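You operate a simulated robot arm through the tools that you are given. There is no shell and no other tool.

The job below is to be done with a simulated robot arm. You get a single attempt, and the scene is never put back.

## Task
Empty the yellow jug into the tank and soak the black basket.
Fine: spill none, jug back in its spot; all three bearings come up clean; let the basket drip, then back on the grate; tank lid shut. Set down upright: yellow jug, black basket.

The check looks at the end state, three seconds after you hand in, the way a careful person would. Anything else that was tipped, shoved, dropped, spilled or broken makes it a failure. A push-on lid holds only when it is set on centred and level and pressed home; a screw cap is set on level and turned clockwise until tight.

## Robot
A 6-joint arm with a two-finger gripper, fixed in place. Base frame: the origin is at the foot of the arm, x ahead of it, y to its left, z up. Units: mm, rad, N and s.
Its first joint turns from -2.897 to 2.897 rad. Payload 2.45 kg.
Tool frame: the origin (TCP) lies between the finger pads and is the grasp point; the fingertips stand 20 mm ahead of it; z points along the fingers, y is the line along which they close. The gripper opens to 140 mm. The gripper's body begins 168 mm behind the TCP.
Orientation is that of the tool frame in the base frame, as a unit quaternion [x, y, z, w]. With the fingers straight down and closing along the base's y, the tool's x points along the base's -x, its y along +y and its z along -z.

## Interface
- The arm moves only by the tool play_rows. Its argument "commands" is a list of rows, each a list of 7 numbers: the shift along the base's x, y, z in units of 25 mm (1.0 is 25 mm), then the turn, a rotation vector about the base's x, y, z in units of 5 degrees (1.0 is 5 degrees), then the closure, from 0 (fully open) to 1 (shut). In form: [[dx, dy, dz, wx, wy, wz, hand], ...]. A call has 1 to 20 rows; each row shifts and turns the commanded pose from where the row before left it. A call with a number of a shift or a turn outside -1 to 1 is refused whole. A row lasts 0.2 s, in which the tool goes at most 50 mm and 0.15 rad; a call with a longer step from one row to the next is refused whole, and so is a gripper value outside its range. A pose out of reach is approached as far as the arm can. The call stops where the force on the tool passes 40 N (or 10 N more than at its start, if that is more) or the arm is blocked; 0.2 s more then pass. Each finger travels about 45 mm/s and halts on what it meets, pressing with about 21 N; the grip force reading is that of the motor and also rises with nothing between the fingers. The clock runs only during rows and for 0.2 s after the last one: add rows that do not move to give the fingers time. It gives the time, the measured TCP pose, the force on the tool (base axes), the opening and the grip force at its end, in the units of the frame above (readings bear some noise), with the torque about the TCP (base axes, N m) and any sound that the robot's microphone picked up.
- Cameras (640 x 400 px; columns grow to the right, rows downward): "scene" is fixed at [401.4, 501.5, 1617.2]; the picture's right is [-0.53, -0.85, 0.00], its down [-0.43, 0.27, -0.86] and it looks along [0.73, -0.46, -0.51] (base axes); focal length 214 px, centre (320, 200). "wrist" rides on the gripper at [78, 11, -209] in the tool frame; the picture's right is [-0.14, 0.99, 0.00], its down [-0.92, -0.13, -0.37] and it looks along [-0.37, -0.05, 0.93] (tool axes); focal length 280 px, centre (320, 200). There is no depth. A picture from a camera that has moved, and an enlarged one, comes with that camera's place and axes in the base frame and with its lens.
- grab_frame(camera): a new picture of that camera. It takes no simulated time.
- inspect(camera, box): a new picture of the part [left, top, right, bottom] of that camera's present view, enlarged. It takes no simulated time.
- hand_in(): hands the job in; it is judged then, once.

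Nothing tells you positions but the pictures and the camera data. Unless the task says otherwise, let go and move clear before handing in.

The tools are called after "Request:" as name(argument=value, ...) on one line, values as JSON. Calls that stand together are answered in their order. play_rows: Moves the arm, as the interface text tells. Its arguments: {"type":"object","properties":{"commands":{"type":"array","items":{"type":"array","items":{"type":"number"}}}},"required":["commands"]} The other tools are called the same way: grab_frame (camera) takes a picture; inspect (camera, box) takes an enlarged picture of a part of a camera's view; hand_in () hands the job in.

At the start:

```text
clock: 0.0
position: [532.3, 190.0, 1498.1]
tool_rot: [0.0, 1.0, 0.0, 0.0]
contact_force: [0.4, 0.2, 0.5]
moment: [0.0, 0.02, -0.03]
grip_width: 140.2
grip_force: 0.0
```

scene: 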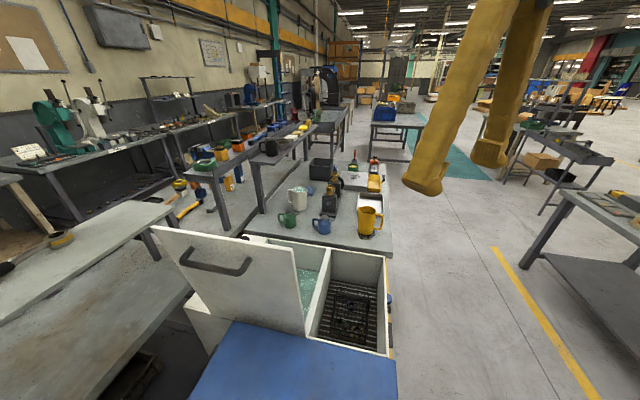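
wrist: 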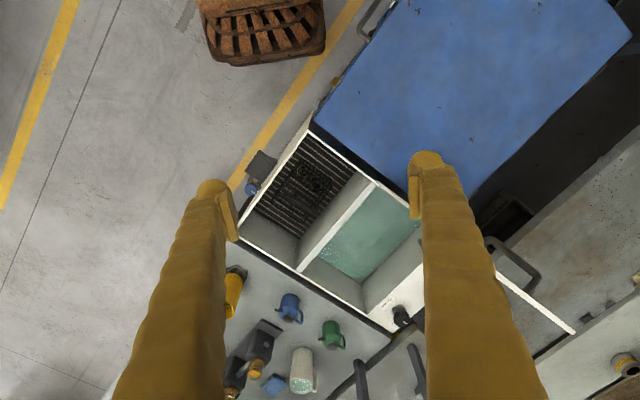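

I see a parts washer with an open lid (tank with green liquid plus a grate compartment holding what may be the black basket), and a bench behind it with several jugs. I'll zoom in before moving.

Request:
inspect(camera="scene", box=[240, 140, 420, 260])

Request:
inspect(camera="scene", box=[140, 210, 420, 400])

Request:
inspect(camera="wrist", box=[200, 120, 440, 280])

Request:
inspect(camera="wrist", box=[180, 240, 440, 400])

```text
3.33 times, centred on (330, 200) of scene
camera zoom: at [401.4, 501.5, 1617.2], right [-0.53, -0.85, 0.0], down [-0.43, 0.27, -0.86], along [0.73, -0.46, -0.51], focal length 715 px, centre (287, 200)
```

zoom: 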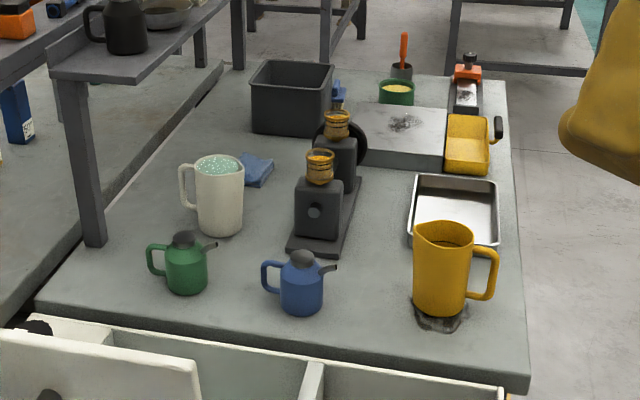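

```text
2.11 times, centred on (280, 305) of scene
camera zoom: at [401.4, 501.5, 1617.2], right [-0.53, -0.85, 0.0], down [-0.43, 0.27, -0.86], along [0.73, -0.46, -0.51], focal length 452 px, centre (404, -21)
```

zoom: 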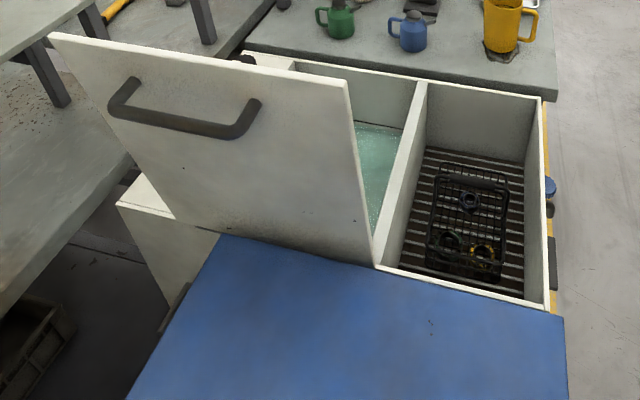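

```text
2.50 times, centred on (320, 200) of wrist
camera zoom: at [454.4, 201.1, 1708.5], right [0.14, 0.99, 0.0], down [0.92, -0.13, 0.37], along [0.37, -0.05, -0.93], focal length 701 px, centre (320, 200)
```

zoom: 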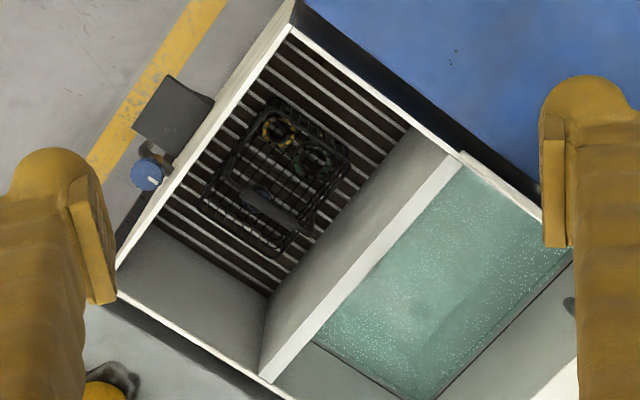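

```text
2.46 times, centred on (310, 320) of wrist
camera zoom: at [454.4, 201.1, 1708.5], right [0.14, 0.99, 0.0], down [0.92, -0.13, 0.37], along [0.37, -0.05, -0.93], focal length 690 px, centre (345, -95)
```

zoom: 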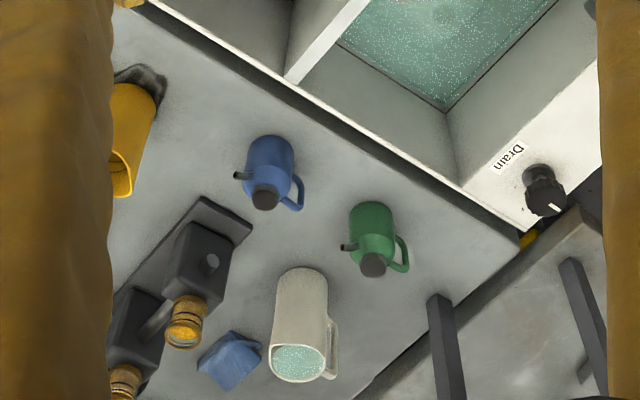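

Request:
inspect(camera="scene", box=[340, 190, 400, 250])

Request:
inspect(camera="scene", box=[290, 240, 400, 360])

Request:
inspect(camera="wrist", box=[250, 140, 350, 210])

Request:
inspect(camera="wrist", box=[340, 230, 640, 400])

Request:
inspect(camera="scene", box=[140, 210, 300, 330])

```text
6.67 times, centred on (370, 220) of scene
camera zoom: at [401.4, 501.5, 1617.2], right [-0.53, -0.85, 0.0], down [-0.43, 0.27, -0.86], along [0.73, -0.46, -0.51], focal length 1430 px, centre (-13, 67)
```

zoom: 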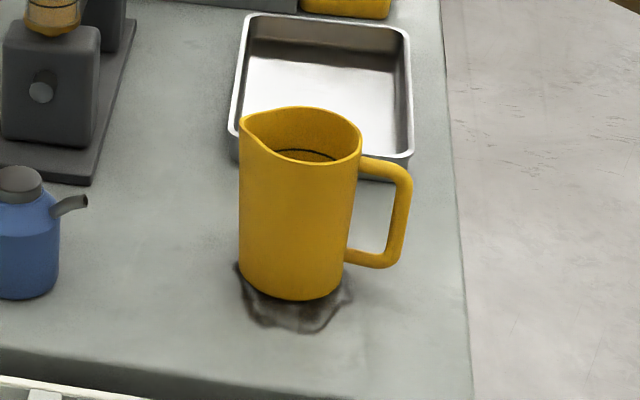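

```text
3.33 times, centred on (345, 300) of scene
camera zoom: at [401.4, 501.5, 1617.2], right [-0.53, -0.85, 0.0], down [-0.43, 0.27, -0.86], along [0.73, -0.46, -0.51], focal length 715 px, centre (237, -133)
```

zoom: 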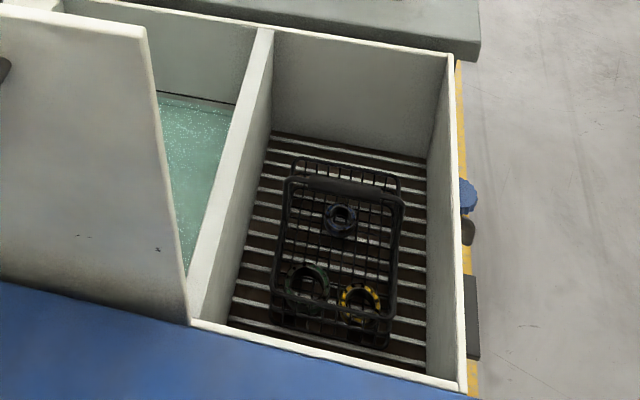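

```text
5.71 times, centred on (300, 175) of wrist
camera zoom: at [454.4, 201.1, 1708.5], right [0.14, 0.99, 0.0], down [0.92, -0.13, 0.37], along [0.37, -0.05, -0.93], focal length 1602 px, centre (434, 343)
```

zoom: 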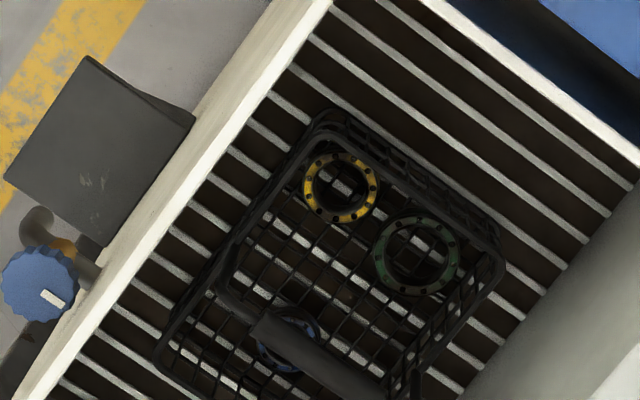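

```text
2.13 times, centred on (490, 315) of wrist
camera zoom: at [454.4, 201.1, 1708.5], right [0.14, 0.99, 0.0], down [0.92, -0.13, 0.37], along [0.37, -0.05, -0.93], focal length 598 px, centre (-43, -45)
```

zoom: 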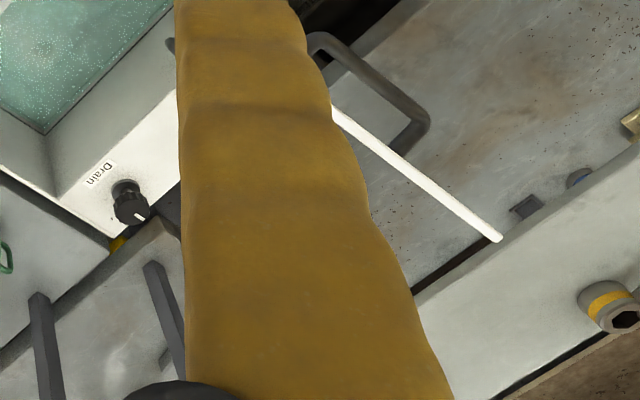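

```text
3.33 times, centred on (220, 270) of scene
camera zoom: at [401.4, 501.5, 1617.2], right [-0.53, -0.85, 0.0], down [-0.43, 0.27, -0.86], along [0.73, -0.46, -0.51], focal length 715 px, centre (653, -33)
```

zoom: 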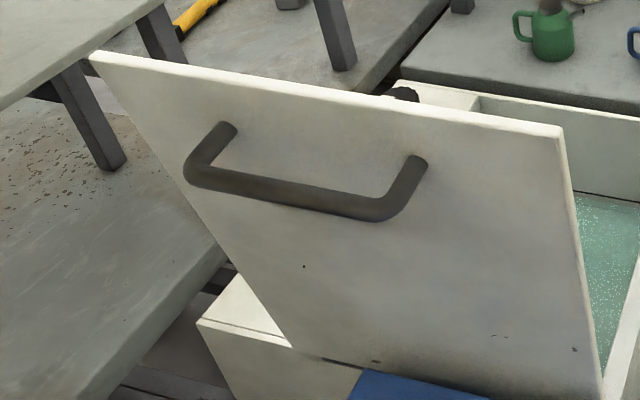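

The washer sits about 45° to my axes: rim z≈865, basket near (814, 82), yellow jug near (1046, -200) on the bench, and the lid open, standing on the blue-cover side. I'll move the wrist camera over the bench to see the jug, its spout direction and the basket better.

Request:
play_rows(commands=[[1, -1, -0.6, 0, 0, 0, 0], [1, -1, -0.6, 0, 0, 0, 0], [1, -1, -0.6, 0, 0, 0, 0], [1, -1, -0.6, 0, 0, 0, 0], [1, -1, -0.6, 0, 0, 0, 0], [1, -1, -0.6, 0, 0, 0, 0], [1, -1, -0.6, 0, 0, 0, 0], [1, -1, -0.6, 0, 0, 0, 0], [1, -1, -0.6, 0, 0, 0, 0], [1, -1, -0.6, 0, 0, 0, 0]])

```text
clock: 2.2
position: [784.8, -60.6, 1348.8]
tool_rot: [0.0, 1.0, 0.0, 0.0]
contact_force: [-1.1, 0.3, 1.1]
moment: [0.01, -0.07, 0.0]
grip_width: 140.0
grip_force: 0.0
```

The arm moved freely to (785, -61, 1349). Now I'll look from both cameras.

Request:
grab_frame(camera="wrist")

Request:
grab_frame(camera="scene")

```text
taken
camera wrist: at [705.1, -48.2, 1559.0], right [0.14, 0.99, 0.0], down [0.92, -0.13, 0.37], along [0.37, -0.05, -0.93], focal length 280 px, centre (320, 200)
```

wrist: 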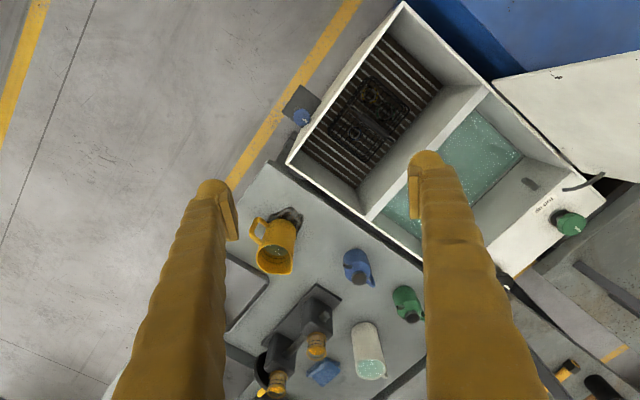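

```text
taken
```

scene: 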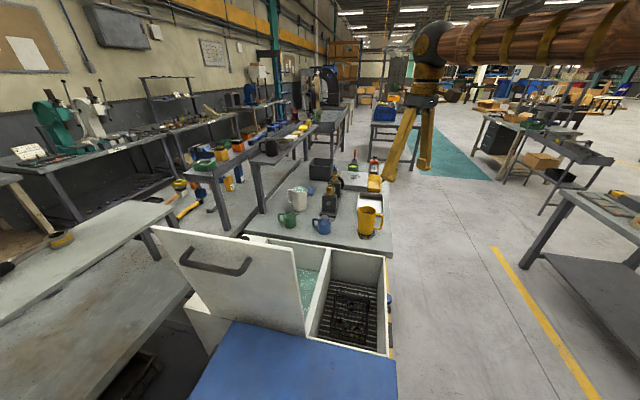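

Request:
inspect(camera="wrist", box=[230, 180, 340, 290])

Request:
inspect(camera="wrist", box=[480, 150, 640, 260])

Request:
inspect(camera="wrist", box=[270, 0, 470, 240])

Request:
inspect(camera="wrist", box=[310, 50, 430, 140])

```text
3.64 times, centred on (285, 235) of wrist
camera zoom: at [705.1, -48.2, 1559.0], right [0.14, 0.99, 0.0], down [0.92, -0.13, 0.37], along [0.37, -0.05, -0.93], focal length 1020 px, centre (447, 73)
```

zoom: 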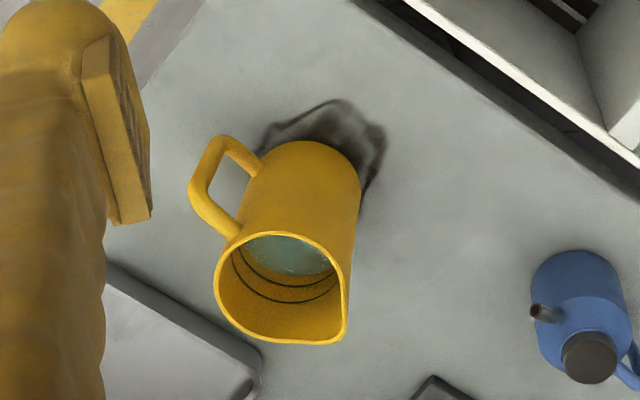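

```text
3.64 times, centred on (560, 205) of wrist
camera zoom: at [705.1, -48.2, 1559.0], right [0.14, 0.99, 0.0], down [0.92, -0.13, 0.37], along [0.37, -0.05, -0.93], focal length 1020 px, centre (-553, 182)
```

zoom: 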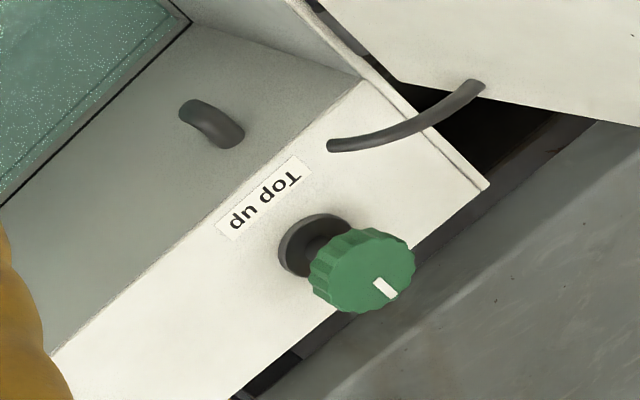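

```text
1.67 times, centred on (370, 120) of wrist
camera zoom: at [705.1, -48.2, 1559.0], right [0.14, 0.99, 0.0], down [0.92, -0.13, 0.37], along [0.37, -0.05, -0.93], focal length 467 px, centre (237, 333)
```

zoom: 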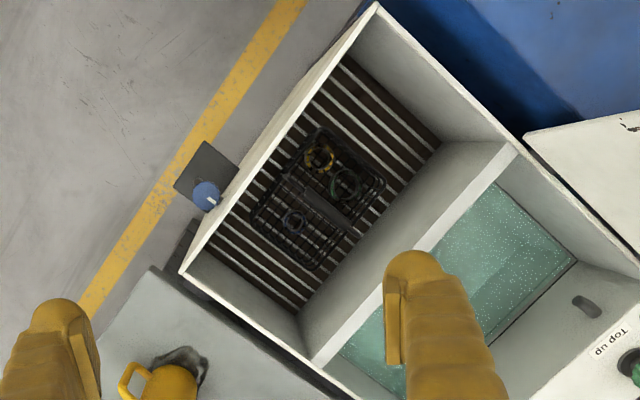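

```text
4.44 times, centred on (370, 95) of wrist
camera zoom: at [705.1, -48.2, 1559.0], right [0.14, 0.99, 0.0], down [0.92, -0.13, 0.37], along [0.37, -0.05, -0.93], focal length 1246 px, centre (98, 667)
```

zoom: 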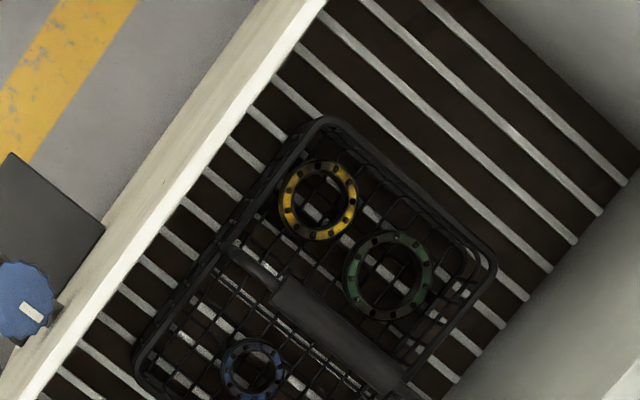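

The jug stands near (1062, -206), rim z≈998, base z≈868. Its spout points to roughly +37° azimuth and its handle the opposite way. The basket has an upright bail bar at about (817, 77, 802). Before touching anything I'll rehearse a near-horizontal tool pose (azimuth 18°, 15° below horizontal).

Request:
play_rows(commands=[[0, 0, 0, 0, 0, 0.9, 0], [0, 0, 0, 0, 0, 0.9, 0], [0, 0, 0, 0, 0, 0.9, 0], [0, 0, 0, 0, 0, 0.9, 0], [0, 0, 0, 0.309, -0.951, 0, 0], [0, 0, 0, 0.309, -0.951, 0, 0], [0, 0, 0, 0.309, -0.951, 0, 0], [0, 0, 0, 0.309, -0.951, 0, 0], [0, 0, 0, 0.309, -0.951, 0, 0], [0, 0, 0, 0.309, -0.951, 0, 0], [0, 0, 0, 0.309, -0.951, 0, 0], [0, 0, 0, 0.309, -0.951, 0, 0], [0, 0, 0, 0.309, -0.951, 0, 0], [0, 0, 0, 0.309, -0.951, 0, 0], [0, 0, 0, 0.309, -0.951, 0, 0], [0, 0, 0, 0.309, -0.951, 0, 0], [0, 0, 0, 0.309, -0.951, 0, 0], [0, 0, 0, 0.309, -0.951, 0, 0], [0, 0, 0, 0.309, -0.951, 0, 0]])

Request:
grab_frame(camera="scene")

Request:
grab_frame(camera="wrist")

```text
clock: 6.2
position: [783.1, -60.2, 1349.7]
tool_rot: [-0.124, 0.784, 0.095, 0.601]
contact_force: [0.6, -0.6, -0.2]
moment: [0.0, 0.01, 0.02]
grip_width: 140.0
grip_force: 0.1
```

```text
taken
```

scene: 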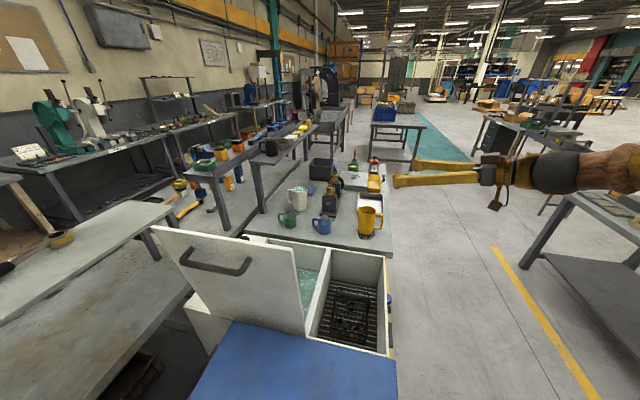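

```text
taken
camera wrist: at [568.2, -118.4, 1328.3], right [-0.27, 0.95, 0.13], down [-0.07, -0.16, 0.98], along [0.96, 0.26, 0.11], focal length 280 px, centre (320, 200)
```

wrist: 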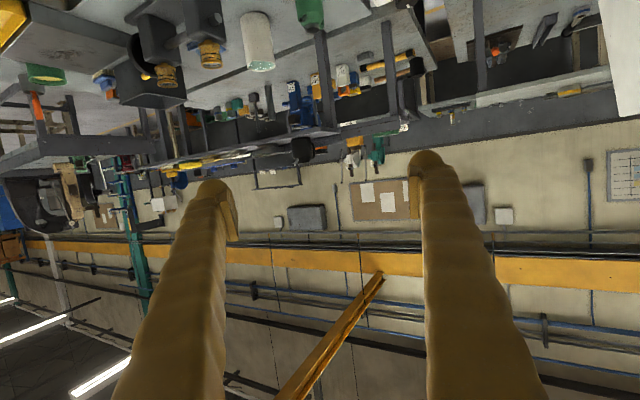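

The near-horizontal pose works. Next I rehearse the pour position over the tank, empty-handed at about (988, 257, 1000), staying to the right of the open lid.

Request:
play_rows(commands=[[0.547, 0.845, -0.933, 0, 0, 0, 0], [0.547, 0.845, -0.933, 0, 0, 0, 0], [0.547, 0.845, -0.933, 0, 0, 0, 0], [0.547, 0.845, -0.933, 0, 0, 0, 0], [0.547, 0.845, -0.933, 0, 0, 0, 0], [0.547, 0.845, -0.933, 0, 0, 0, 0], [0.547, 0.845, -0.933, 0, 0, 0, 0], [0.547, 0.845, -0.933, 0, 0, 0, 0], [0.547, 0.845, -0.933, 0, 0, 0, 0], [0.547, 0.845, -0.933, 0, 0, 0, 0], [0.547, 0.845, -0.933, 0, 0, 0, 0], [0.547, 0.845, -0.933, 0, 0, 0, 0], [0.547, 0.845, -0.933, 0, 0, 0, 0], [0.547, 0.845, -0.933, 0, 0, 0, 0], [0.547, 0.845, -0.933, 0, 0, 0, 0]])

Request:
grab_frame(camera="scene")

Request:
inspect(camera="scene", box=[140, 180, 460, 380])

```text
clock: 9.4
position: [991.4, 198.8, 1006.2]
tool_rot: [-0.142, 0.782, 0.099, 0.599]
contact_force: [0.5, 0.5, 0.7]
moment: [-0.08, 0.0, -0.02]
grip_width: 139.9
grip_force: 0.0
out of reach, approached as far as the arm can: row 12, 13, 14, 15
```

```text
taken
```

scene: 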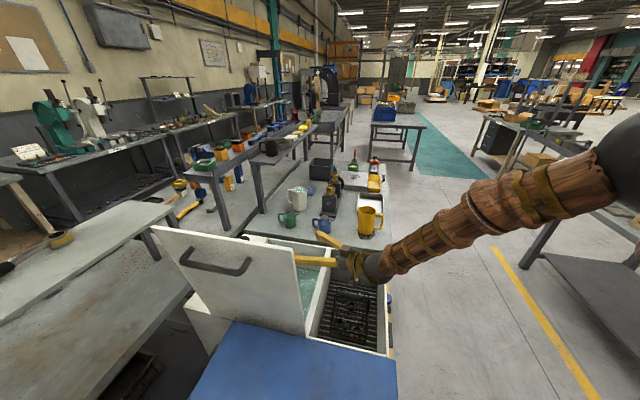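

```text
2.00 times, centred on (300, 280) of scene
camera zoom: at [401.4, 501.5, 1617.2], right [-0.53, -0.85, 0.0], down [-0.43, 0.27, -0.86], along [0.73, -0.46, -0.51], focal length 429 px, centre (360, 40)
```

zoom: 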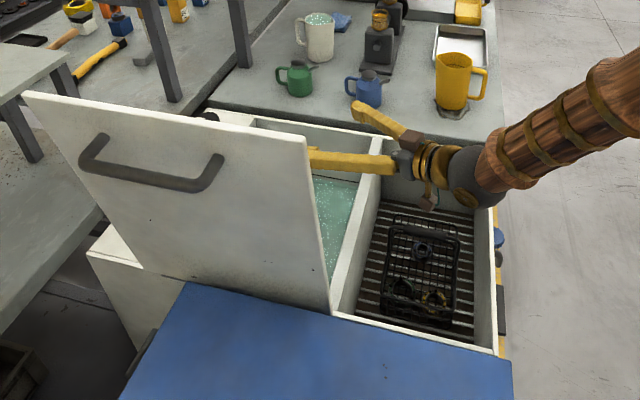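

The horizontal pose falls short of reach at about (991, 199). I'll pitch the tool down by 30° here to see whether a steeper tool lets the arm get to the commanded point.

Request:
play_rows(commands=[[0, 0, 0, -0.309, 0.951, 0, 0], [0, 0, 0, -0.309, 0.951, 0, 0], [0, 0, 0, -0.309, 0.951, 0, 0], [0, 0, 0, -0.309, 0.951, 0, 0], [0, 0, 0, -0.309, 0.951, 0, 0], [0, 0, 0, -0.309, 0.951, 0, 0]])

```text
clock: 10.8
position: [990.6, 203.5, 1006.8]
tool_rot: [-0.136, 0.904, 0.072, 0.398]
contact_force: [-0.7, -0.2, -0.4]
moment: [0.0, -0.15, 0.08]
grip_width: 140.0
grip_force: 0.0
out of reach, approached as far as the arm can: row 6
```

Request:
play_rows(commands=[[0, 0, 0, 0.309, -0.951, 0, 0], [0, 0, 0, 0.309, -0.951, 0, 0], [0, 0, 0, 0.309, -0.951, 0, 0], [0.6, 0.1, 0, 0, 0, 0, 0], [0.6, 0.1, 0, 0, 0, 0, 0], [0.6, 0.1, 0, 0, 0, 0, 0]])

```text
clock: 12.2
position: [1031.3, 216.8, 1003.8]
tool_rot: [-0.141, 0.868, 0.083, 0.469]
contact_force: [-0.1, -0.1, 1.2]
moment: [-0.03, -0.05, 0.01]
grip_width: 140.3
grip_force: 0.1
out of reach, approached as far as the arm can: row 2
```

The reach limit looks like a wrist joint limit that depends on tool yaw relative to the arm, so a tool turned left of the arm's heading should work better. I'll back off to a mid position and test the jug approach pose in the air.

Request:
play_rows(commands=[[-0.374, -0.907, 0.417, 0, 0, 0, 0], [-0.374, -0.907, 0.417, 0, 0, 0, 0], [-0.374, -0.907, 0.417, 0, 0, 0, 0], [-0.374, -0.907, 0.417, 0, 0, 0, 0], [-0.374, -0.907, 0.417, 0, 0, 0, 0], [-0.374, -0.907, 0.417, 0, 0, 0, 0], [-0.374, -0.907, 0.417, 0, 0, 0, 0], [-0.374, -0.907, 0.417, 0, 0, 0, 0], [-0.374, -0.907, 0.417, 0, 0, 0, 0], [-0.374, -0.907, 0.417, 0, 0, 0, 0], [-0.374, -0.907, 0.417, 0.29, -0.85, 0, 0], [-0.374, -0.907, 0.417, 0.29, -0.85, 0, 0], [-0.374, -0.907, 0.417, 0.29, -0.85, 0, 0], [-0.374, -0.907, 0.417, 0.29, -0.85, 0, 0]])

```text
clock: 15.2
position: [900.4, -102.2, 1150.0]
tool_rot: [-0.129, 0.783, 0.106, 0.599]
contact_force: [0.0, -0.4, -0.6]
moment: [-0.01, 0.0, -0.01]
grip_width: 139.8
grip_force: 0.0
```

Request:
play_rows(commands=[[0.7, -0.54, -0.2, 0, 0, 0, 0], [0.7, -0.54, -0.2, 0, 0, 0, 0], [0.7, -0.54, -0.2, 0, 0, 0, 0], [0.7, -0.54, -0.2, 0, 0, 0, 0], [0.7, -0.54, -0.2, 0, 0, 0, 0], [0.7, -0.54, -0.2, 0, 0, 0, 0], [0.7, -0.54, -0.2, 0, 0, 0, 0], [0.7, -0.54, -0.2, 0, 0, 0, 0]])

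Request:
grab_frame(camera="scene")

Request:
grab_frame(camera="wrist")

```text
clock: 17.0
position: [1042.9, -210.8, 1108.8]
tool_rot: [-0.13, 0.783, 0.106, 0.598]
contact_force: [0.4, 0.2, -0.6]
moment: [-0.01, -0.02, -0.02]
grip_width: 139.7
grip_force: 0.1
```

```text
taken
```

scene: 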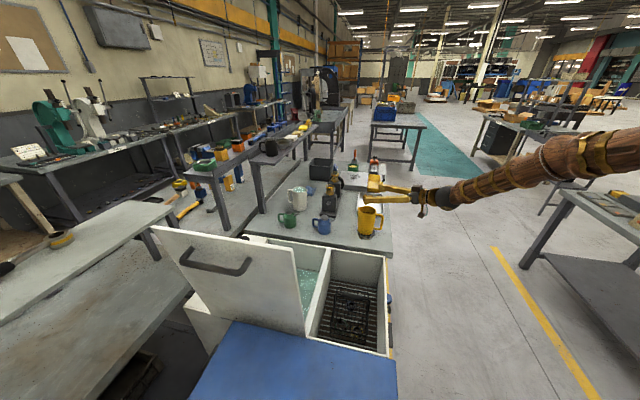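

```text
taken
camera wrist: at [828.3, -273.4, 1089.1], right [-0.29, 0.95, 0.14], down [-0.06, -0.17, 0.98], along [0.95, 0.28, 0.11], focal length 280 px, centre (320, 200)
```

wrist: 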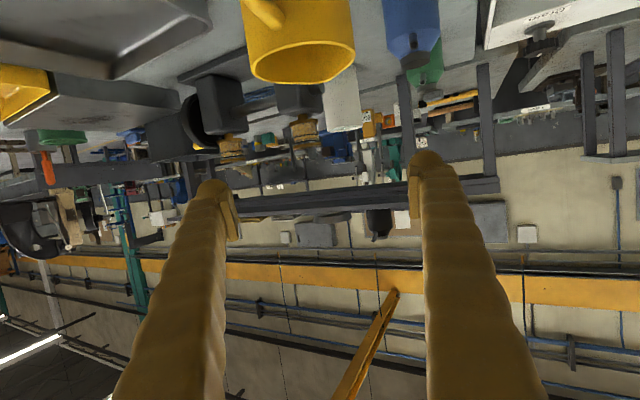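

The near-horizontal pose reaches the jug area with the tool yawed about 29° left of the arm's heading. Now I rehearse swinging the same posture over the tank, tool azimuth 44°, high up.

Request:
play_rows(commands=[[-0.1, 0.92, 0, 0, 0, 0.26, 0], [-0.1, 0.92, 0, 0, 0, 0.26, 0], [-0.1, 0.92, 0, 0, 0, 0.26, 0], [-0.1, 0.92, 0, 0, 0, 0.26, 0], [-0.1, 0.92, 0, 0, 0, 0.26, 0], [-0.1, 0.92, 0, 0, 0, 0.26, 0], [-0.1, 0.92, 0, 0, 0, 0.26, 0], [-0.1, 0.92, 0, 0, 0, 0.26, 0], [-0.1, 0.92, 0, 0, 0, 0.26, 0], [-0.1, 0.92, 0, 0, 0, 0.26, 0], [-0.1, 0.92, 0, 0, 0, 0.26, 0], [-0.1, 0.92, 0, 0, 0, 0.26, 0], [-0.1, 0.92, 0, 0, 0, 0.26, 0], [-0.1, 0.92, 0, 0, 0, 0.26, 0], [-0.1, 0.92, 0, 0, 0, 0.26, 0], [-0.1, 0.92, 0, 0, 0, 0.26, 0], [-0.1, 0.92, 0, 0, 0, 0.26, 0], [-0.1, 0.92, 0, 0, 0, 0.26, 0], [-0.1, 0.92, 0, 0, 0, 0.26, 0], [-0.1, 0.92, 0, 0, 0, 0.26, 0]])

```text
clock: 21.2
position: [990.9, 251.2, 1109.1]
tool_rot: [-0.303, 0.734, 0.239, 0.559]
contact_force: [0.8, 0.1, -0.5]
moment: [0.01, -0.03, 0.0]
grip_width: 140.2
grip_force: 0.1
```

The pose is feasible over the tank. Now I'll test how far the wrist can roll left about the tool axis, still empty-handed.

Request:
play_rows(commands=[[0, 0, 0, -0.96, -0.98, 0.371, 0], [0, 0, 0, -0.96, -0.98, 0.371, 0], [0, 0, 0, -0.96, -0.98, 0.371, 0], [0, 0, 0, -0.96, -0.98, 0.371, 0], [0, 0, 0, -0.96, -0.98, 0.371, 0], [0, 0, 0, -0.96, -0.98, 0.371, 0], [0, 0, 0, -0.96, -0.98, 0.371, 0], [0, 0, 0, -0.96, -0.98, 0.371, 0], [0, 0, 0, -0.96, -0.98, 0.371, 0], [0, 0, 0, -0.96, -0.98, 0.371, 0], [0, 0, 0, -0.96, -0.98, 0.371, 0], [0, 0, 0, -0.96, -0.98, 0.371, 0], [0, 0, 0, -0.96, -0.98, 0.371, 0], [0, 0, 0, -0.96, -0.98, 0.371, 0], [0, 0, 0, -0.96, -0.98, 0.371, 0], [0, 0, 0, -0.96, -0.98, 0.371, 0], [0, 0, 0, -0.96, -0.98, 0.371, 0]])

Request:
grab_frame(camera="scene")

Request:
grab_frame(camera="wrist")

```text
clock: 24.8
position: [1162.9, 298.3, 1429.5]
tool_rot: [0.826, -0.183, 0.332, -0.417]
contact_force: [0.0, -0.7, -0.4]
moment: [0.0, 0.02, 0.04]
grip_width: 139.9
grip_force: 0.0
out of reach, approached as far as the arm can: row 5, 6, 7, 8, 9, 10, 11, 12, 13, 14, 15, 16, 17
```

```text
taken
```

scene: 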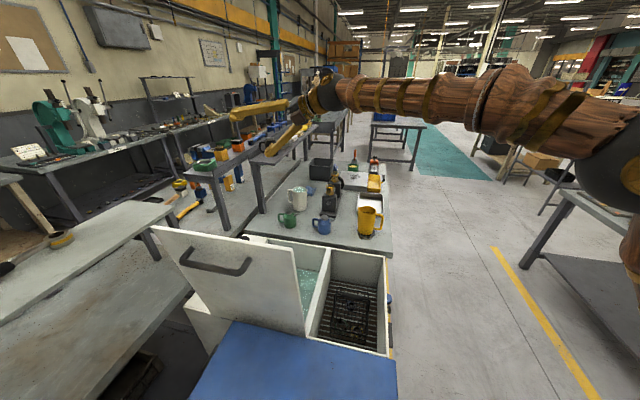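

```text
taken
camera wrist: at [1070.8, 127.9, 1543.1], right [-0.12, -0.5, -0.86], down [-0.91, 0.4, -0.1], along [0.39, 0.77, -0.5], focal length 280 px, centre (320, 200)
```

wrist: 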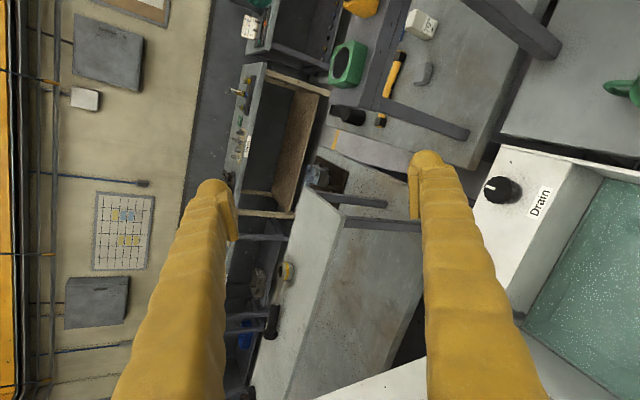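

The left roll ran into a wrist limit and the arm drifted up and away, but it touched nothing and was empty. I'll roll back right and then test right-hand rolling instead.

Request:
play_rows(commands=[[-0.3, 0, 0, 0.98, 0.793, -0.604, 0], [-0.3, 0, 0, 0.98, 0.793, -0.604, 0], [-0.3, 0, 0, 0.98, 0.793, -0.604, 0], [-0.3, 0, 0, 0.98, 0.793, -0.604, 0], [-0.3, 0, 0, 0.98, 0.793, -0.604, 0], [-0.3, 0, 0, 0.98, 0.793, -0.604, 0], [-0.3, 0, 0, 0.98, 0.793, -0.604, 0], [-0.3, 0, 0, 0.98, 0.793, -0.604, 0]])

```text
clock: 26.6
position: [1102.1, 298.4, 1429.1]
tool_rot: [0.64, -0.545, 0.109, -0.531]
contact_force: [0.1, -0.3, -0.2]
moment: [0.03, 0.0, -0.01]
grip_width: 140.1
grip_force: 0.2
```

Request:
play_rows(commands=[[-0.6, -0.4, -0.7, 0.97, 0.76, -0.56, 0], [-0.6, -0.4, -0.7, 0.97, 0.76, -0.56, 0], [-0.6, -0.4, -0.7, 0.97, 0.76, -0.56, 0], [-0.6, -0.4, -0.7, 0.97, 0.76, -0.56, 0], [-0.6, -0.4, -0.7, 0.97, 0.76, -0.56, 0], [-0.6, -0.4, -0.7, 0.97, 0.76, -0.56, 0], [-0.6, -0.4, -0.7, 0.97, 0.76, -0.56, 0], [-0.6, -0.4, -0.7, 0.97, 0.76, -0.56, 0], [-0.6, -0.4, -0.7, 0.97, 0.76, -0.56, 0]])

```text
clock: 28.6
position: [967.7, 208.1, 1272.0]
tool_rot: [-0.274, 0.794, 0.174, 0.513]
contact_force: [-0.3, -0.7, -0.6]
moment: [0.03, 0.01, 0.0]
grip_width: 139.7
grip_force: 0.0
```

Request:
play_rows(commands=[[0, 0, 0, 0.97, 0.752, -0.554, 0], [0, 0, 0, 0.97, 0.752, -0.554, 0], [0, 0, 0, 0.97, 0.752, -0.554, 0], [0, 0, 0, 0.97, 0.752, -0.554, 0], [0, 0, 0, 0.97, 0.752, -0.554, 0], [0, 0, 0, 0.97, 0.752, -0.554, 0], [0, 0, 0, 0.97, 0.752, -0.554, 0], [0, 0, 0, 0.97, 0.752, -0.554, 0], [0, 0, 0, 0.97, 0.752, -0.554, 0], [0, 0, 0, 0.97, 0.752, -0.554, 0], [0, 0, 0, 0.97, 0.752, -0.554, 0], [0, 0, 0, 0.97, 0.752, -0.554, 0], [0, 0, 0, 0.97, 0.752, -0.554, 0], [0, 0, 0, 0.97, 0.752, -0.554, 0], [0, 0, 0, 0.97, 0.752, -0.554, 0], [0, 0, 0, 0.97, 0.752, -0.554, 0], [0, 0, 0, 0.97, 0.752, -0.554, 0], [0, 0, 0, 0.97, 0.752, -0.554, 0], [0, 0, 0, 0.97, 0.752, -0.554, 0]])

Request:
grab_frame(camera="scene")

Request:
grab_frame(camera="wrist")

```text
clock: 32.6
position: [966.7, 207.7, 1273.6]
tool_rot: [0.592, 0.595, 0.539, 0.068]
contact_force: [0.3, 0.2, 0.7]
moment: [0.01, 0.0, -0.02]
grip_width: 139.9
grip_force: 0.1
```

```text
taken
```

scene: 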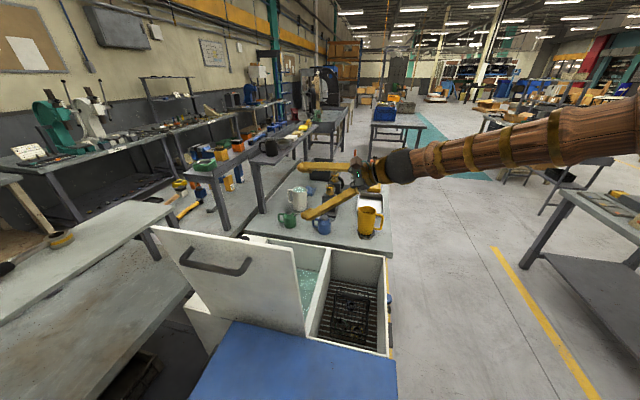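

```text
taken
camera wrist: at [800.4, 148.9, 1410.2], right [0.66, -0.39, 0.64], down [-0.08, -0.89, -0.46], along [0.74, 0.25, -0.62], focal length 280 px, centre (320, 200)
```

wrist: 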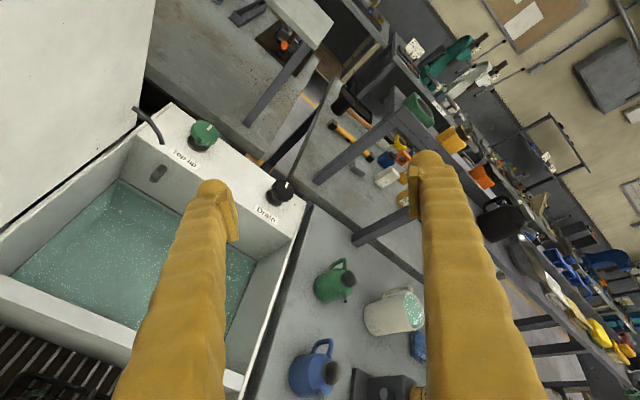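

Right roll works through about 129° with no limit, so I'll pour to the right of the tool, along the tank's length. Now I roll back level.

Request:
play_rows(commands=[[0, 0, 0, -0.97, -0.752, 0.554, 0], [0, 0, 0, -0.97, -0.752, 0.554, 0], [0, 0, 0, -0.97, -0.752, 0.554, 0], [0, 0, 0, -0.97, -0.752, 0.554, 0], [0, 0, 0, -0.97, -0.752, 0.554, 0], [0, 0, 0, -0.97, -0.752, 0.554, 0], [0, 0, 0, -0.97, -0.752, 0.554, 0], [0, 0, 0, -0.97, -0.752, 0.554, 0], [0, 0, 0, -0.97, -0.752, 0.554, 0], [0, 0, 0, -0.97, -0.752, 0.554, 0], [0, 0, 0, -0.97, -0.752, 0.554, 0], [0, 0, 0, -0.97, -0.752, 0.554, 0], [0, 0, 0, -0.97, -0.752, 0.554, 0], [0, 0, 0, -0.97, -0.752, 0.554, 0], [0, 0, 0, -0.97, -0.752, 0.554, 0], [0, 0, 0, -0.97, -0.752, 0.554, 0], [0, 0, 0, -0.97, -0.752, 0.554, 0], [0, 0, 0, -0.97, -0.752, 0.554, 0], [0, 0, 0, -0.97, -0.752, 0.554, 0]])

```text
clock: 36.6
position: [967.8, 207.6, 1274.3]
tool_rot: [-0.277, 0.795, 0.174, 0.512]
contact_force: [0.1, -0.4, -0.3]
moment: [-0.01, -0.01, 0.0]
grip_width: 140.0
grip_force: 0.1
```

Request:
play_rows(commands=[[-0.126, -0.93, -0.348, 0, 0, -0.2, 0], [-0.126, -0.93, -0.348, 0, 0, -0.2, 0], [-0.126, -0.93, -0.348, 0, 0, -0.2, 0], [-0.126, -0.93, -0.348, 0, 0, -0.2, 0], [-0.126, -0.93, -0.348, 0, 0, -0.2, 0], [-0.126, -0.93, -0.348, 0, 0, -0.2, 0], [-0.126, -0.93, -0.348, 0, 0, -0.2, 0], [-0.126, -0.93, -0.348, 0, 0, -0.2, 0], [-0.126, -0.93, -0.348, 0, 0, -0.2, 0], [-0.126, -0.93, -0.348, 0, 0, -0.2, 0], [-0.126, -0.93, -0.348, 0, 0, -0.2, 0], [-0.126, -0.93, -0.348, 0, 0, -0.2, 0], [-0.126, -0.93, -0.348, 0, 0, -0.2, 0], [-0.126, -0.93, -0.348, 0, 0, -0.2, 0], [-0.126, -0.93, -0.348, 0, 0, -0.2, 0], [-0.126, -0.93, -0.348, 0, 0, -0.2, 0], [-0.126, -0.93, -0.348, 0, 0, -0.2, 0], [-0.126, -0.93, -0.348, 0, 0, -0.2, 0], [-0.126, -0.93, -0.348, 0, 0, -0.2, 0], [-0.126, -0.93, -0.348, 0, 0, -0.2, 0]])

Request:
inspect(camera="wrist", box=[0, 0, 640, 400])

```text
clock: 40.8
position: [905.1, -256.4, 1099.3]
tool_rot: [-0.134, 0.83, 0.083, 0.535]
contact_force: [-0.1, -0.4, 0.1]
moment: [-0.01, 0.02, 0.0]
grip_width: 140.0
grip_force: 0.0
```

```text
1.00 times, centred on (320, 200) of wrist (not enlarged: the box is as wide or as high as the picture)
camera zoom: at [689.5, -315.2, 1115.2], right [-0.25, 0.96, 0.12], down [0.08, -0.1, 0.99], along [0.96, 0.26, -0.05], focal length 280 px, centre (320, 200)
```

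zoom: 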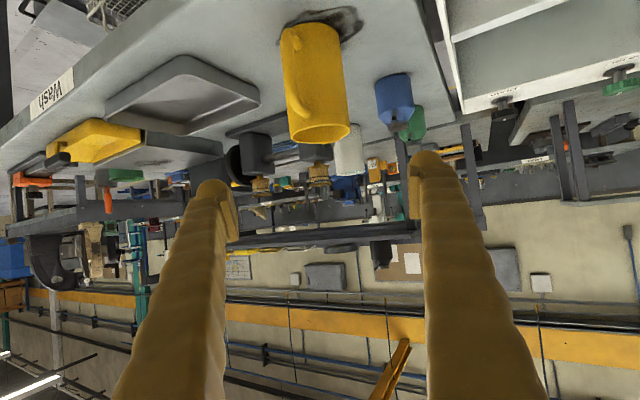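

The jug is right ahead of the tool, with its handle facing back toward the gripper, which suits straddling it. I'll flatten the tool to about 15° and lower to a stand-off about 150 mm short of the jug.

Request:
play_rows(commands=[[0, 0, 0, 0.29, -0.894, 0, 0], [0, 0, 0, 0.29, -0.894, 0, 0], [0.133, 0.053, -0.867, 0, 0, 0, 0], [0.133, 0.053, -0.867, 0, 0, 0, 0], [0.133, 0.053, -0.867, 0, 0, 0, 0], [0.133, 0.053, -0.867, 0, 0, 0, 0], [0.133, 0.053, -0.867, 0, 0, 0, 0], [0.133, 0.053, -0.867, 0, 0, 0, 0]])

Request:
grab_frame(camera="wrist")

Request:
grab_frame(camera="scene")

```text
clock: 42.6
position: [925.7, -249.0, 968.8]
tool_rot: [-0.125, 0.784, 0.092, 0.601]
contact_force: [0.4, 0.0, -0.2]
moment: [0.0, 0.04, -0.03]
grip_width: 140.1
grip_force: 0.2
```

```text
taken
camera wrist: at [710.9, -306.8, 948.2], right [-0.27, 0.95, 0.13], down [-0.07, -0.15, 0.99], along [0.96, 0.26, 0.11], focal length 280 px, centre (320, 200)
```

wrist: 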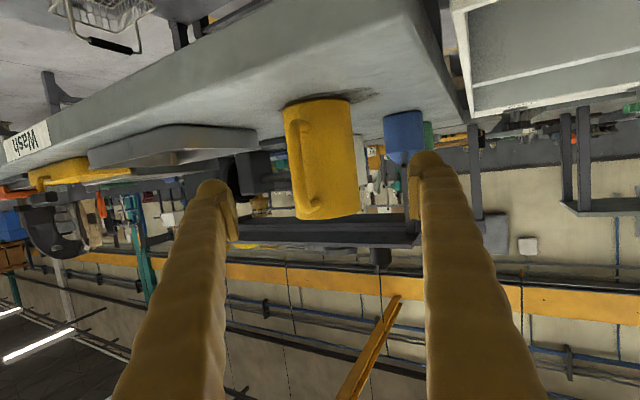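

```text
taken
```

scene: 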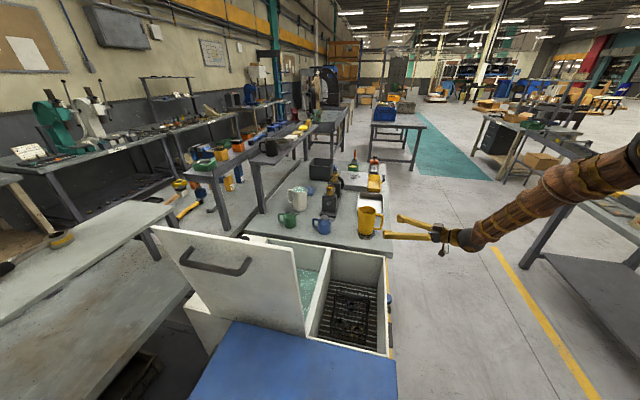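

The tool axis lines up with the jug to within about 3 mm, and the handle sits between the finger lines. I'll advance 150 mm along the tool axis.

Request:
play_rows(commands=[[0.685, 0.24, -0.195, 0, 0, 0, 0], [0.685, 0.24, -0.195, 0, 0, 0, 0], [0.685, 0.24, -0.195, 0, 0, 0, 0], [0.685, 0.24, -0.195, 0, 0, 0, 0], [0.685, 0.24, -0.195, 0, 0, 0, 0], [0.685, 0.24, -0.195, 0, 0, 0, 0], [0.685, 0.24, -0.195, 0, 0, 0, 0], [0.685, 0.24, -0.195, 0, 0, 0, 0]])

Request:
grab_frame(camera="wrist")

Request:
inspect(camera="scene", box=[330, 180, 450, 260])

```text
clock: 44.4
position: [1061.7, -201.4, 930.5]
tool_rot: [-0.126, 0.784, 0.093, 0.601]
contact_force: [-0.6, -0.1, 0.2]
moment: [-0.02, 0.0, 0.02]
grip_width: 139.8
grip_force: 0.1
```

```text
taken
camera wrist: at [847.2, -258.5, 909.1], right [-0.27, 0.95, 0.13], down [-0.07, -0.15, 0.99], along [0.96, 0.26, 0.11], focal length 280 px, centre (320, 200)
```

wrist: 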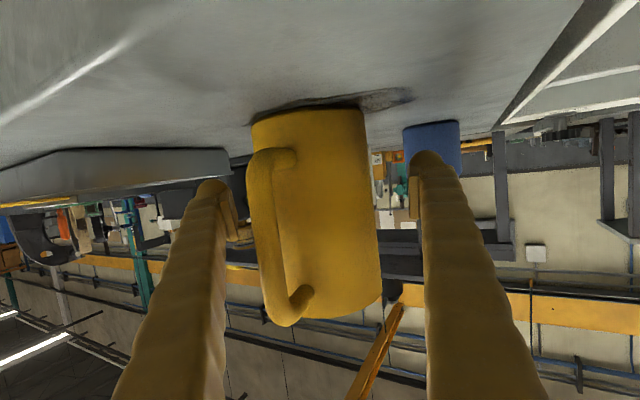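

```text
5.00 times, centred on (390, 220) of scene
camera zoom: at [401.4, 501.5, 1617.2], right [-0.53, -0.85, 0.0], down [-0.43, 0.27, -0.86], along [0.73, -0.46, -0.51], focal length 1072 px, centre (-30, 100)
```

zoom: 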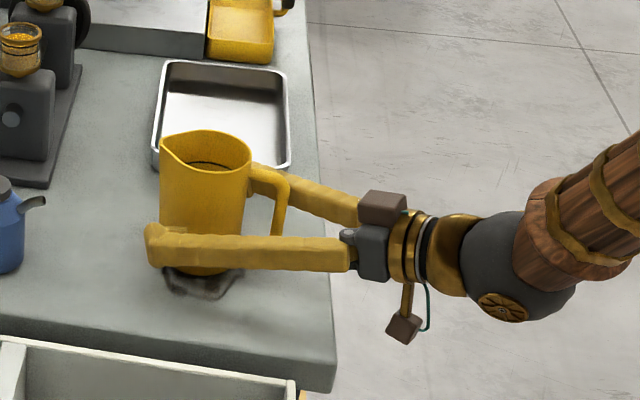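

The jug is between the pads, about 3 mm to the right of centre, and the handle clears the fingers. I'll make that small correction and close the gripper.

Request:
play_rows(commands=[[0.035, -0.107, 0, 0, 0, 0, 0], [0, 0, 0, 0, 0, 0, 0.3], [0, 0, 0, 0, 0, 0, 0.6], [0, 0, 0, 0, 0, 0, 1], [0, 0, 0, 0, 0, 0, 1], [0, 0, 0, 0, 0, 0, 1], [0, 0, 0, 0, 0, 0, 1]])

Request:
grab_frame(camera="wrist")

Request:
inspect(camera="scene", box=[330, 180, 450, 260])

```text
clock: 46.0
position: [1063.5, -203.5, 928.9]
tool_rot: [-0.126, 0.784, 0.092, 0.601]
contact_force: [-0.2, 1.6, 0.4]
moment: [0.04, 0.0, 0.01]
grip_width: 84.4
grip_force: 20.4
```

```text
taken
camera wrist: at [847.9, -261.3, 908.8], right [-0.27, 0.95, 0.13], down [-0.07, -0.15, 0.99], along [0.96, 0.26, 0.11], focal length 280 px, centre (320, 200)
```

wrist: 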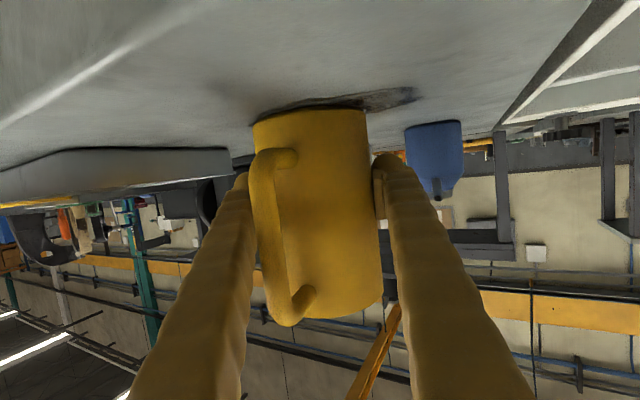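

```text
5.00 times, centred on (390, 220) of scene
camera zoom: at [401.4, 501.5, 1617.2], right [-0.53, -0.85, 0.0], down [-0.43, 0.27, -0.86], along [0.73, -0.46, -0.51], focal length 1072 px, centre (-30, 100)
```

zoom: 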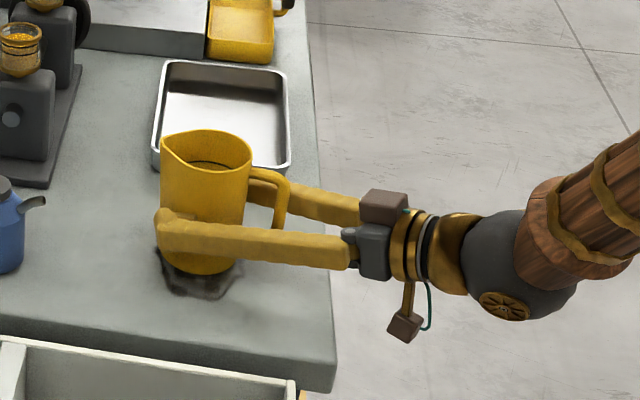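

Firm grip at 84 mm with the jug unmoved. I'll record TCP (1063.5, -203.5, 928.9) as its spot and lift straight up slowly.

Request:
play_rows(commands=[[0, 0, 0.2, 0, 0, 0, 1], [0, 0, 0.3, 0, 0, 0, 1], [0, 0, 0.4, 0, 0, 0, 1], [0, 0, 0.4, 0, 0, 0, 1], [0, 0, 0.4, 0, 0, 0, 1], [0, 0, 0.3, 0, 0, 0, 1]])

Request:
grab_frame(camera="wrist")

Request:
inspect(camera="scene", box=[330, 160, 450, 240])

```text
clock: 47.4
position: [1063.9, -202.6, 979.5]
tool_rot: [-0.126, 0.784, 0.092, 0.601]
contact_force: [-0.6, -0.2, -3.8]
moment: [0.02, -0.05, 0.0]
grip_width: 84.3
grip_force: 21.1
```

```text
taken
camera wrist: at [848.2, -261.0, 959.4], right [-0.27, 0.95, 0.13], down [-0.07, -0.15, 0.99], along [0.96, 0.26, 0.11], focal length 280 px, centre (320, 200)
```

wrist: 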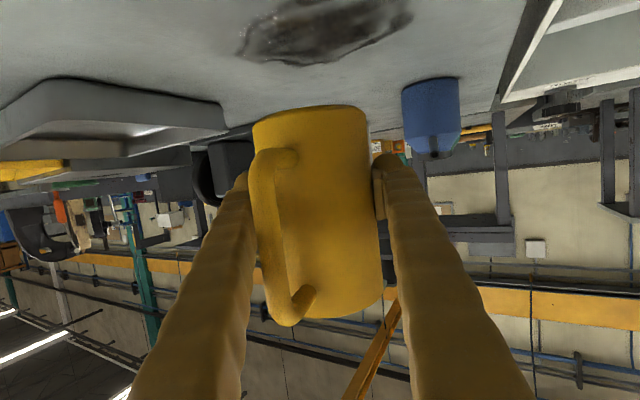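

```text
5.00 times, centred on (390, 200) of scene
camera zoom: at [401.4, 501.5, 1617.2], right [-0.53, -0.85, 0.0], down [-0.43, 0.27, -0.86], along [0.73, -0.46, -0.51], focal length 1072 px, centre (-30, 200)
```

zoom: 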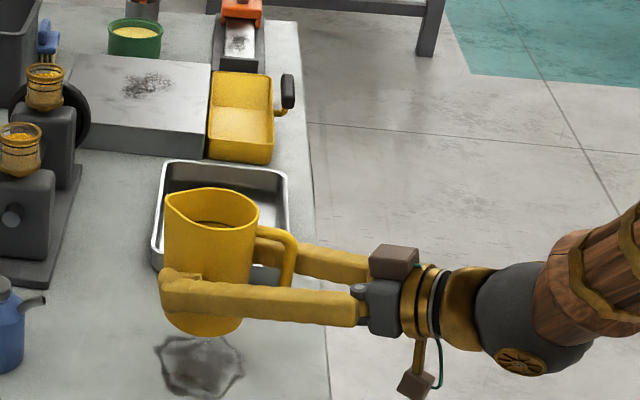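

The jug is up (about 0.4 kg) and upright, and its stain marks the return spot. I'll raise it and swing it level toward the tank, turning the tool about vertical as I go.

Request:
play_rows(commands=[[0, 0, 0.6, 0, 0, 0, 1], [0, 0, 0.9, 0, 0, 0, 1], [0, 0, 1, 0, 0, 0, 1], [0, 0, 1, 0, 0, 0, 1], [-0.1, 0.47, 0.5, 0, 0, 0.132, 1], [-0.19, 0.94, 0, 0, 0, 0.264, 1], [-0.19, 0.94, 0, 0, 0, 0.264, 1], [-0.19, 0.94, 0, 0, 0, 0.264, 1], [-0.19, 0.94, 0, 0, 0, 0.264, 1], [-0.19, 0.94, 0, 0, 0, 0.264, 1], [-0.19, 0.94, 0, 0, 0, 0.264, 1], [-0.19, 0.94, 0, 0, 0, 0.264, 1], [-0.19, 0.94, 0, 0, 0, 0.264, 1], [-0.19, 0.94, 0, 0, 0, 0.264, 1], [-0.19, 0.94, 0, 0, 0, 0.264, 1], [-0.19, 0.94, 0, 0, 0, 0.264, 1], [-0.19, 0.94, 0, 0, 0, 0.264, 1]])

Request:
grab_frame(camera="scene")

```text
clock: 51.0
position: [1000.2, 92.4, 1080.0]
tool_rot: [-0.238, 0.757, 0.179, 0.582]
contact_force: [0.7, 0.3, -4.5]
moment: [0.05, -0.05, -0.02]
grip_width: 84.1
grip_force: 20.8
```

```text
taken
```

scene: 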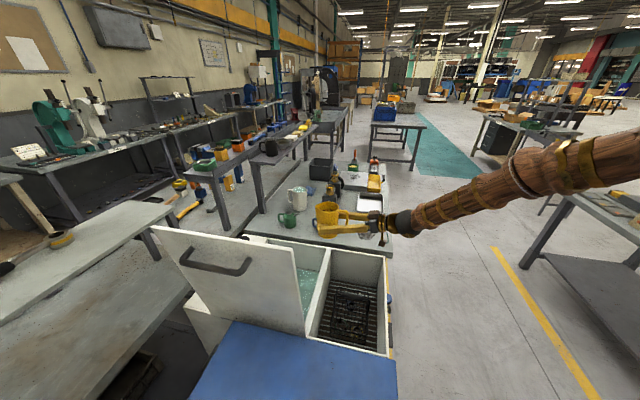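

Request:
play_rows(commands=[[-0.16, 0.89, 0, 0, 0, 0.25, 1], [-0.16, 0.89, 0, 0, 0, 0.25, 1], [-0.16, 0.89, 0, 0, 0, 0.25, 1], [-0.16, 0.89, 0, 0, 0, 0.25, 1], [-0.16, 0.89, 0, 0, 0, 0.25, 1], [-0.16, 0.89, 0, 0, 0, 0.25, 1], [-0.16, 0.89, 0, 0, 0, 0.25, 1], [-0.16, 0.89, 0, 0, 0, 0.25, 1], [-0.16, 0.89, 0, 0, 0, 0.25, 1], [-0.16, 0.89, 0, 0, 0, 0.25, 1]])

Request:
inspect(camera="scene", box=[200, 160, 460, 340])

Request:
grab_frame(camera="wrist")

```text
clock: 53.2
position: [962.3, 313.4, 1079.6]
tool_rot: [-0.318, 0.727, 0.24, 0.559]
contact_force: [0.3, 0.2, -3.8]
moment: [0.08, -0.03, 0.05]
grip_width: 83.9
grip_force: 21.3
```

```text
2.22 times, centred on (330, 250) of scene
camera zoom: at [401.4, 501.5, 1617.2], right [-0.53, -0.85, 0.0], down [-0.43, 0.27, -0.86], along [0.73, -0.46, -0.51], focal length 477 px, centre (298, 89)
```

zoom: 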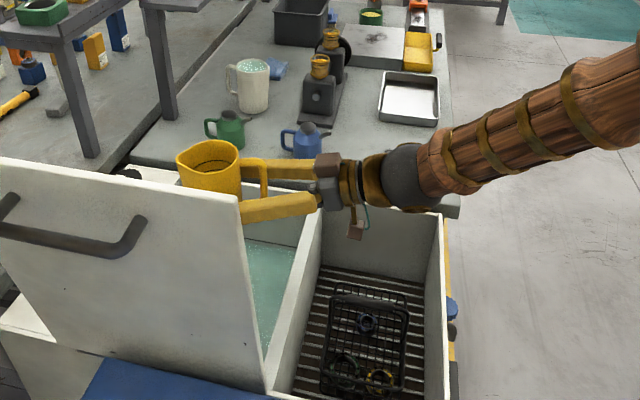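

```text
taken
camera wrist: at [802.9, 157.7, 1059.5], right [-0.7, 0.7, 0.13], down [0.01, -0.17, 0.99], along [0.71, 0.69, 0.11], focal length 280 px, centre (320, 200)
```

wrist: 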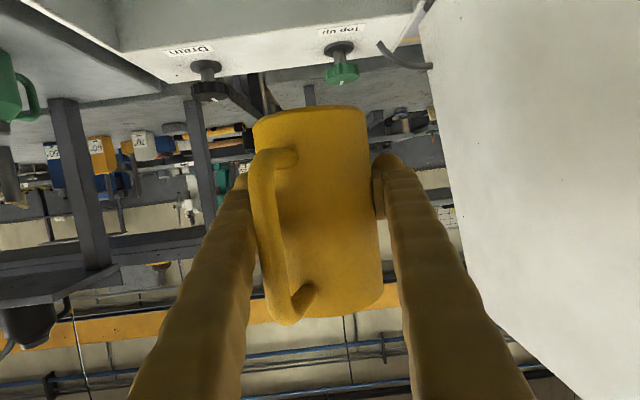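

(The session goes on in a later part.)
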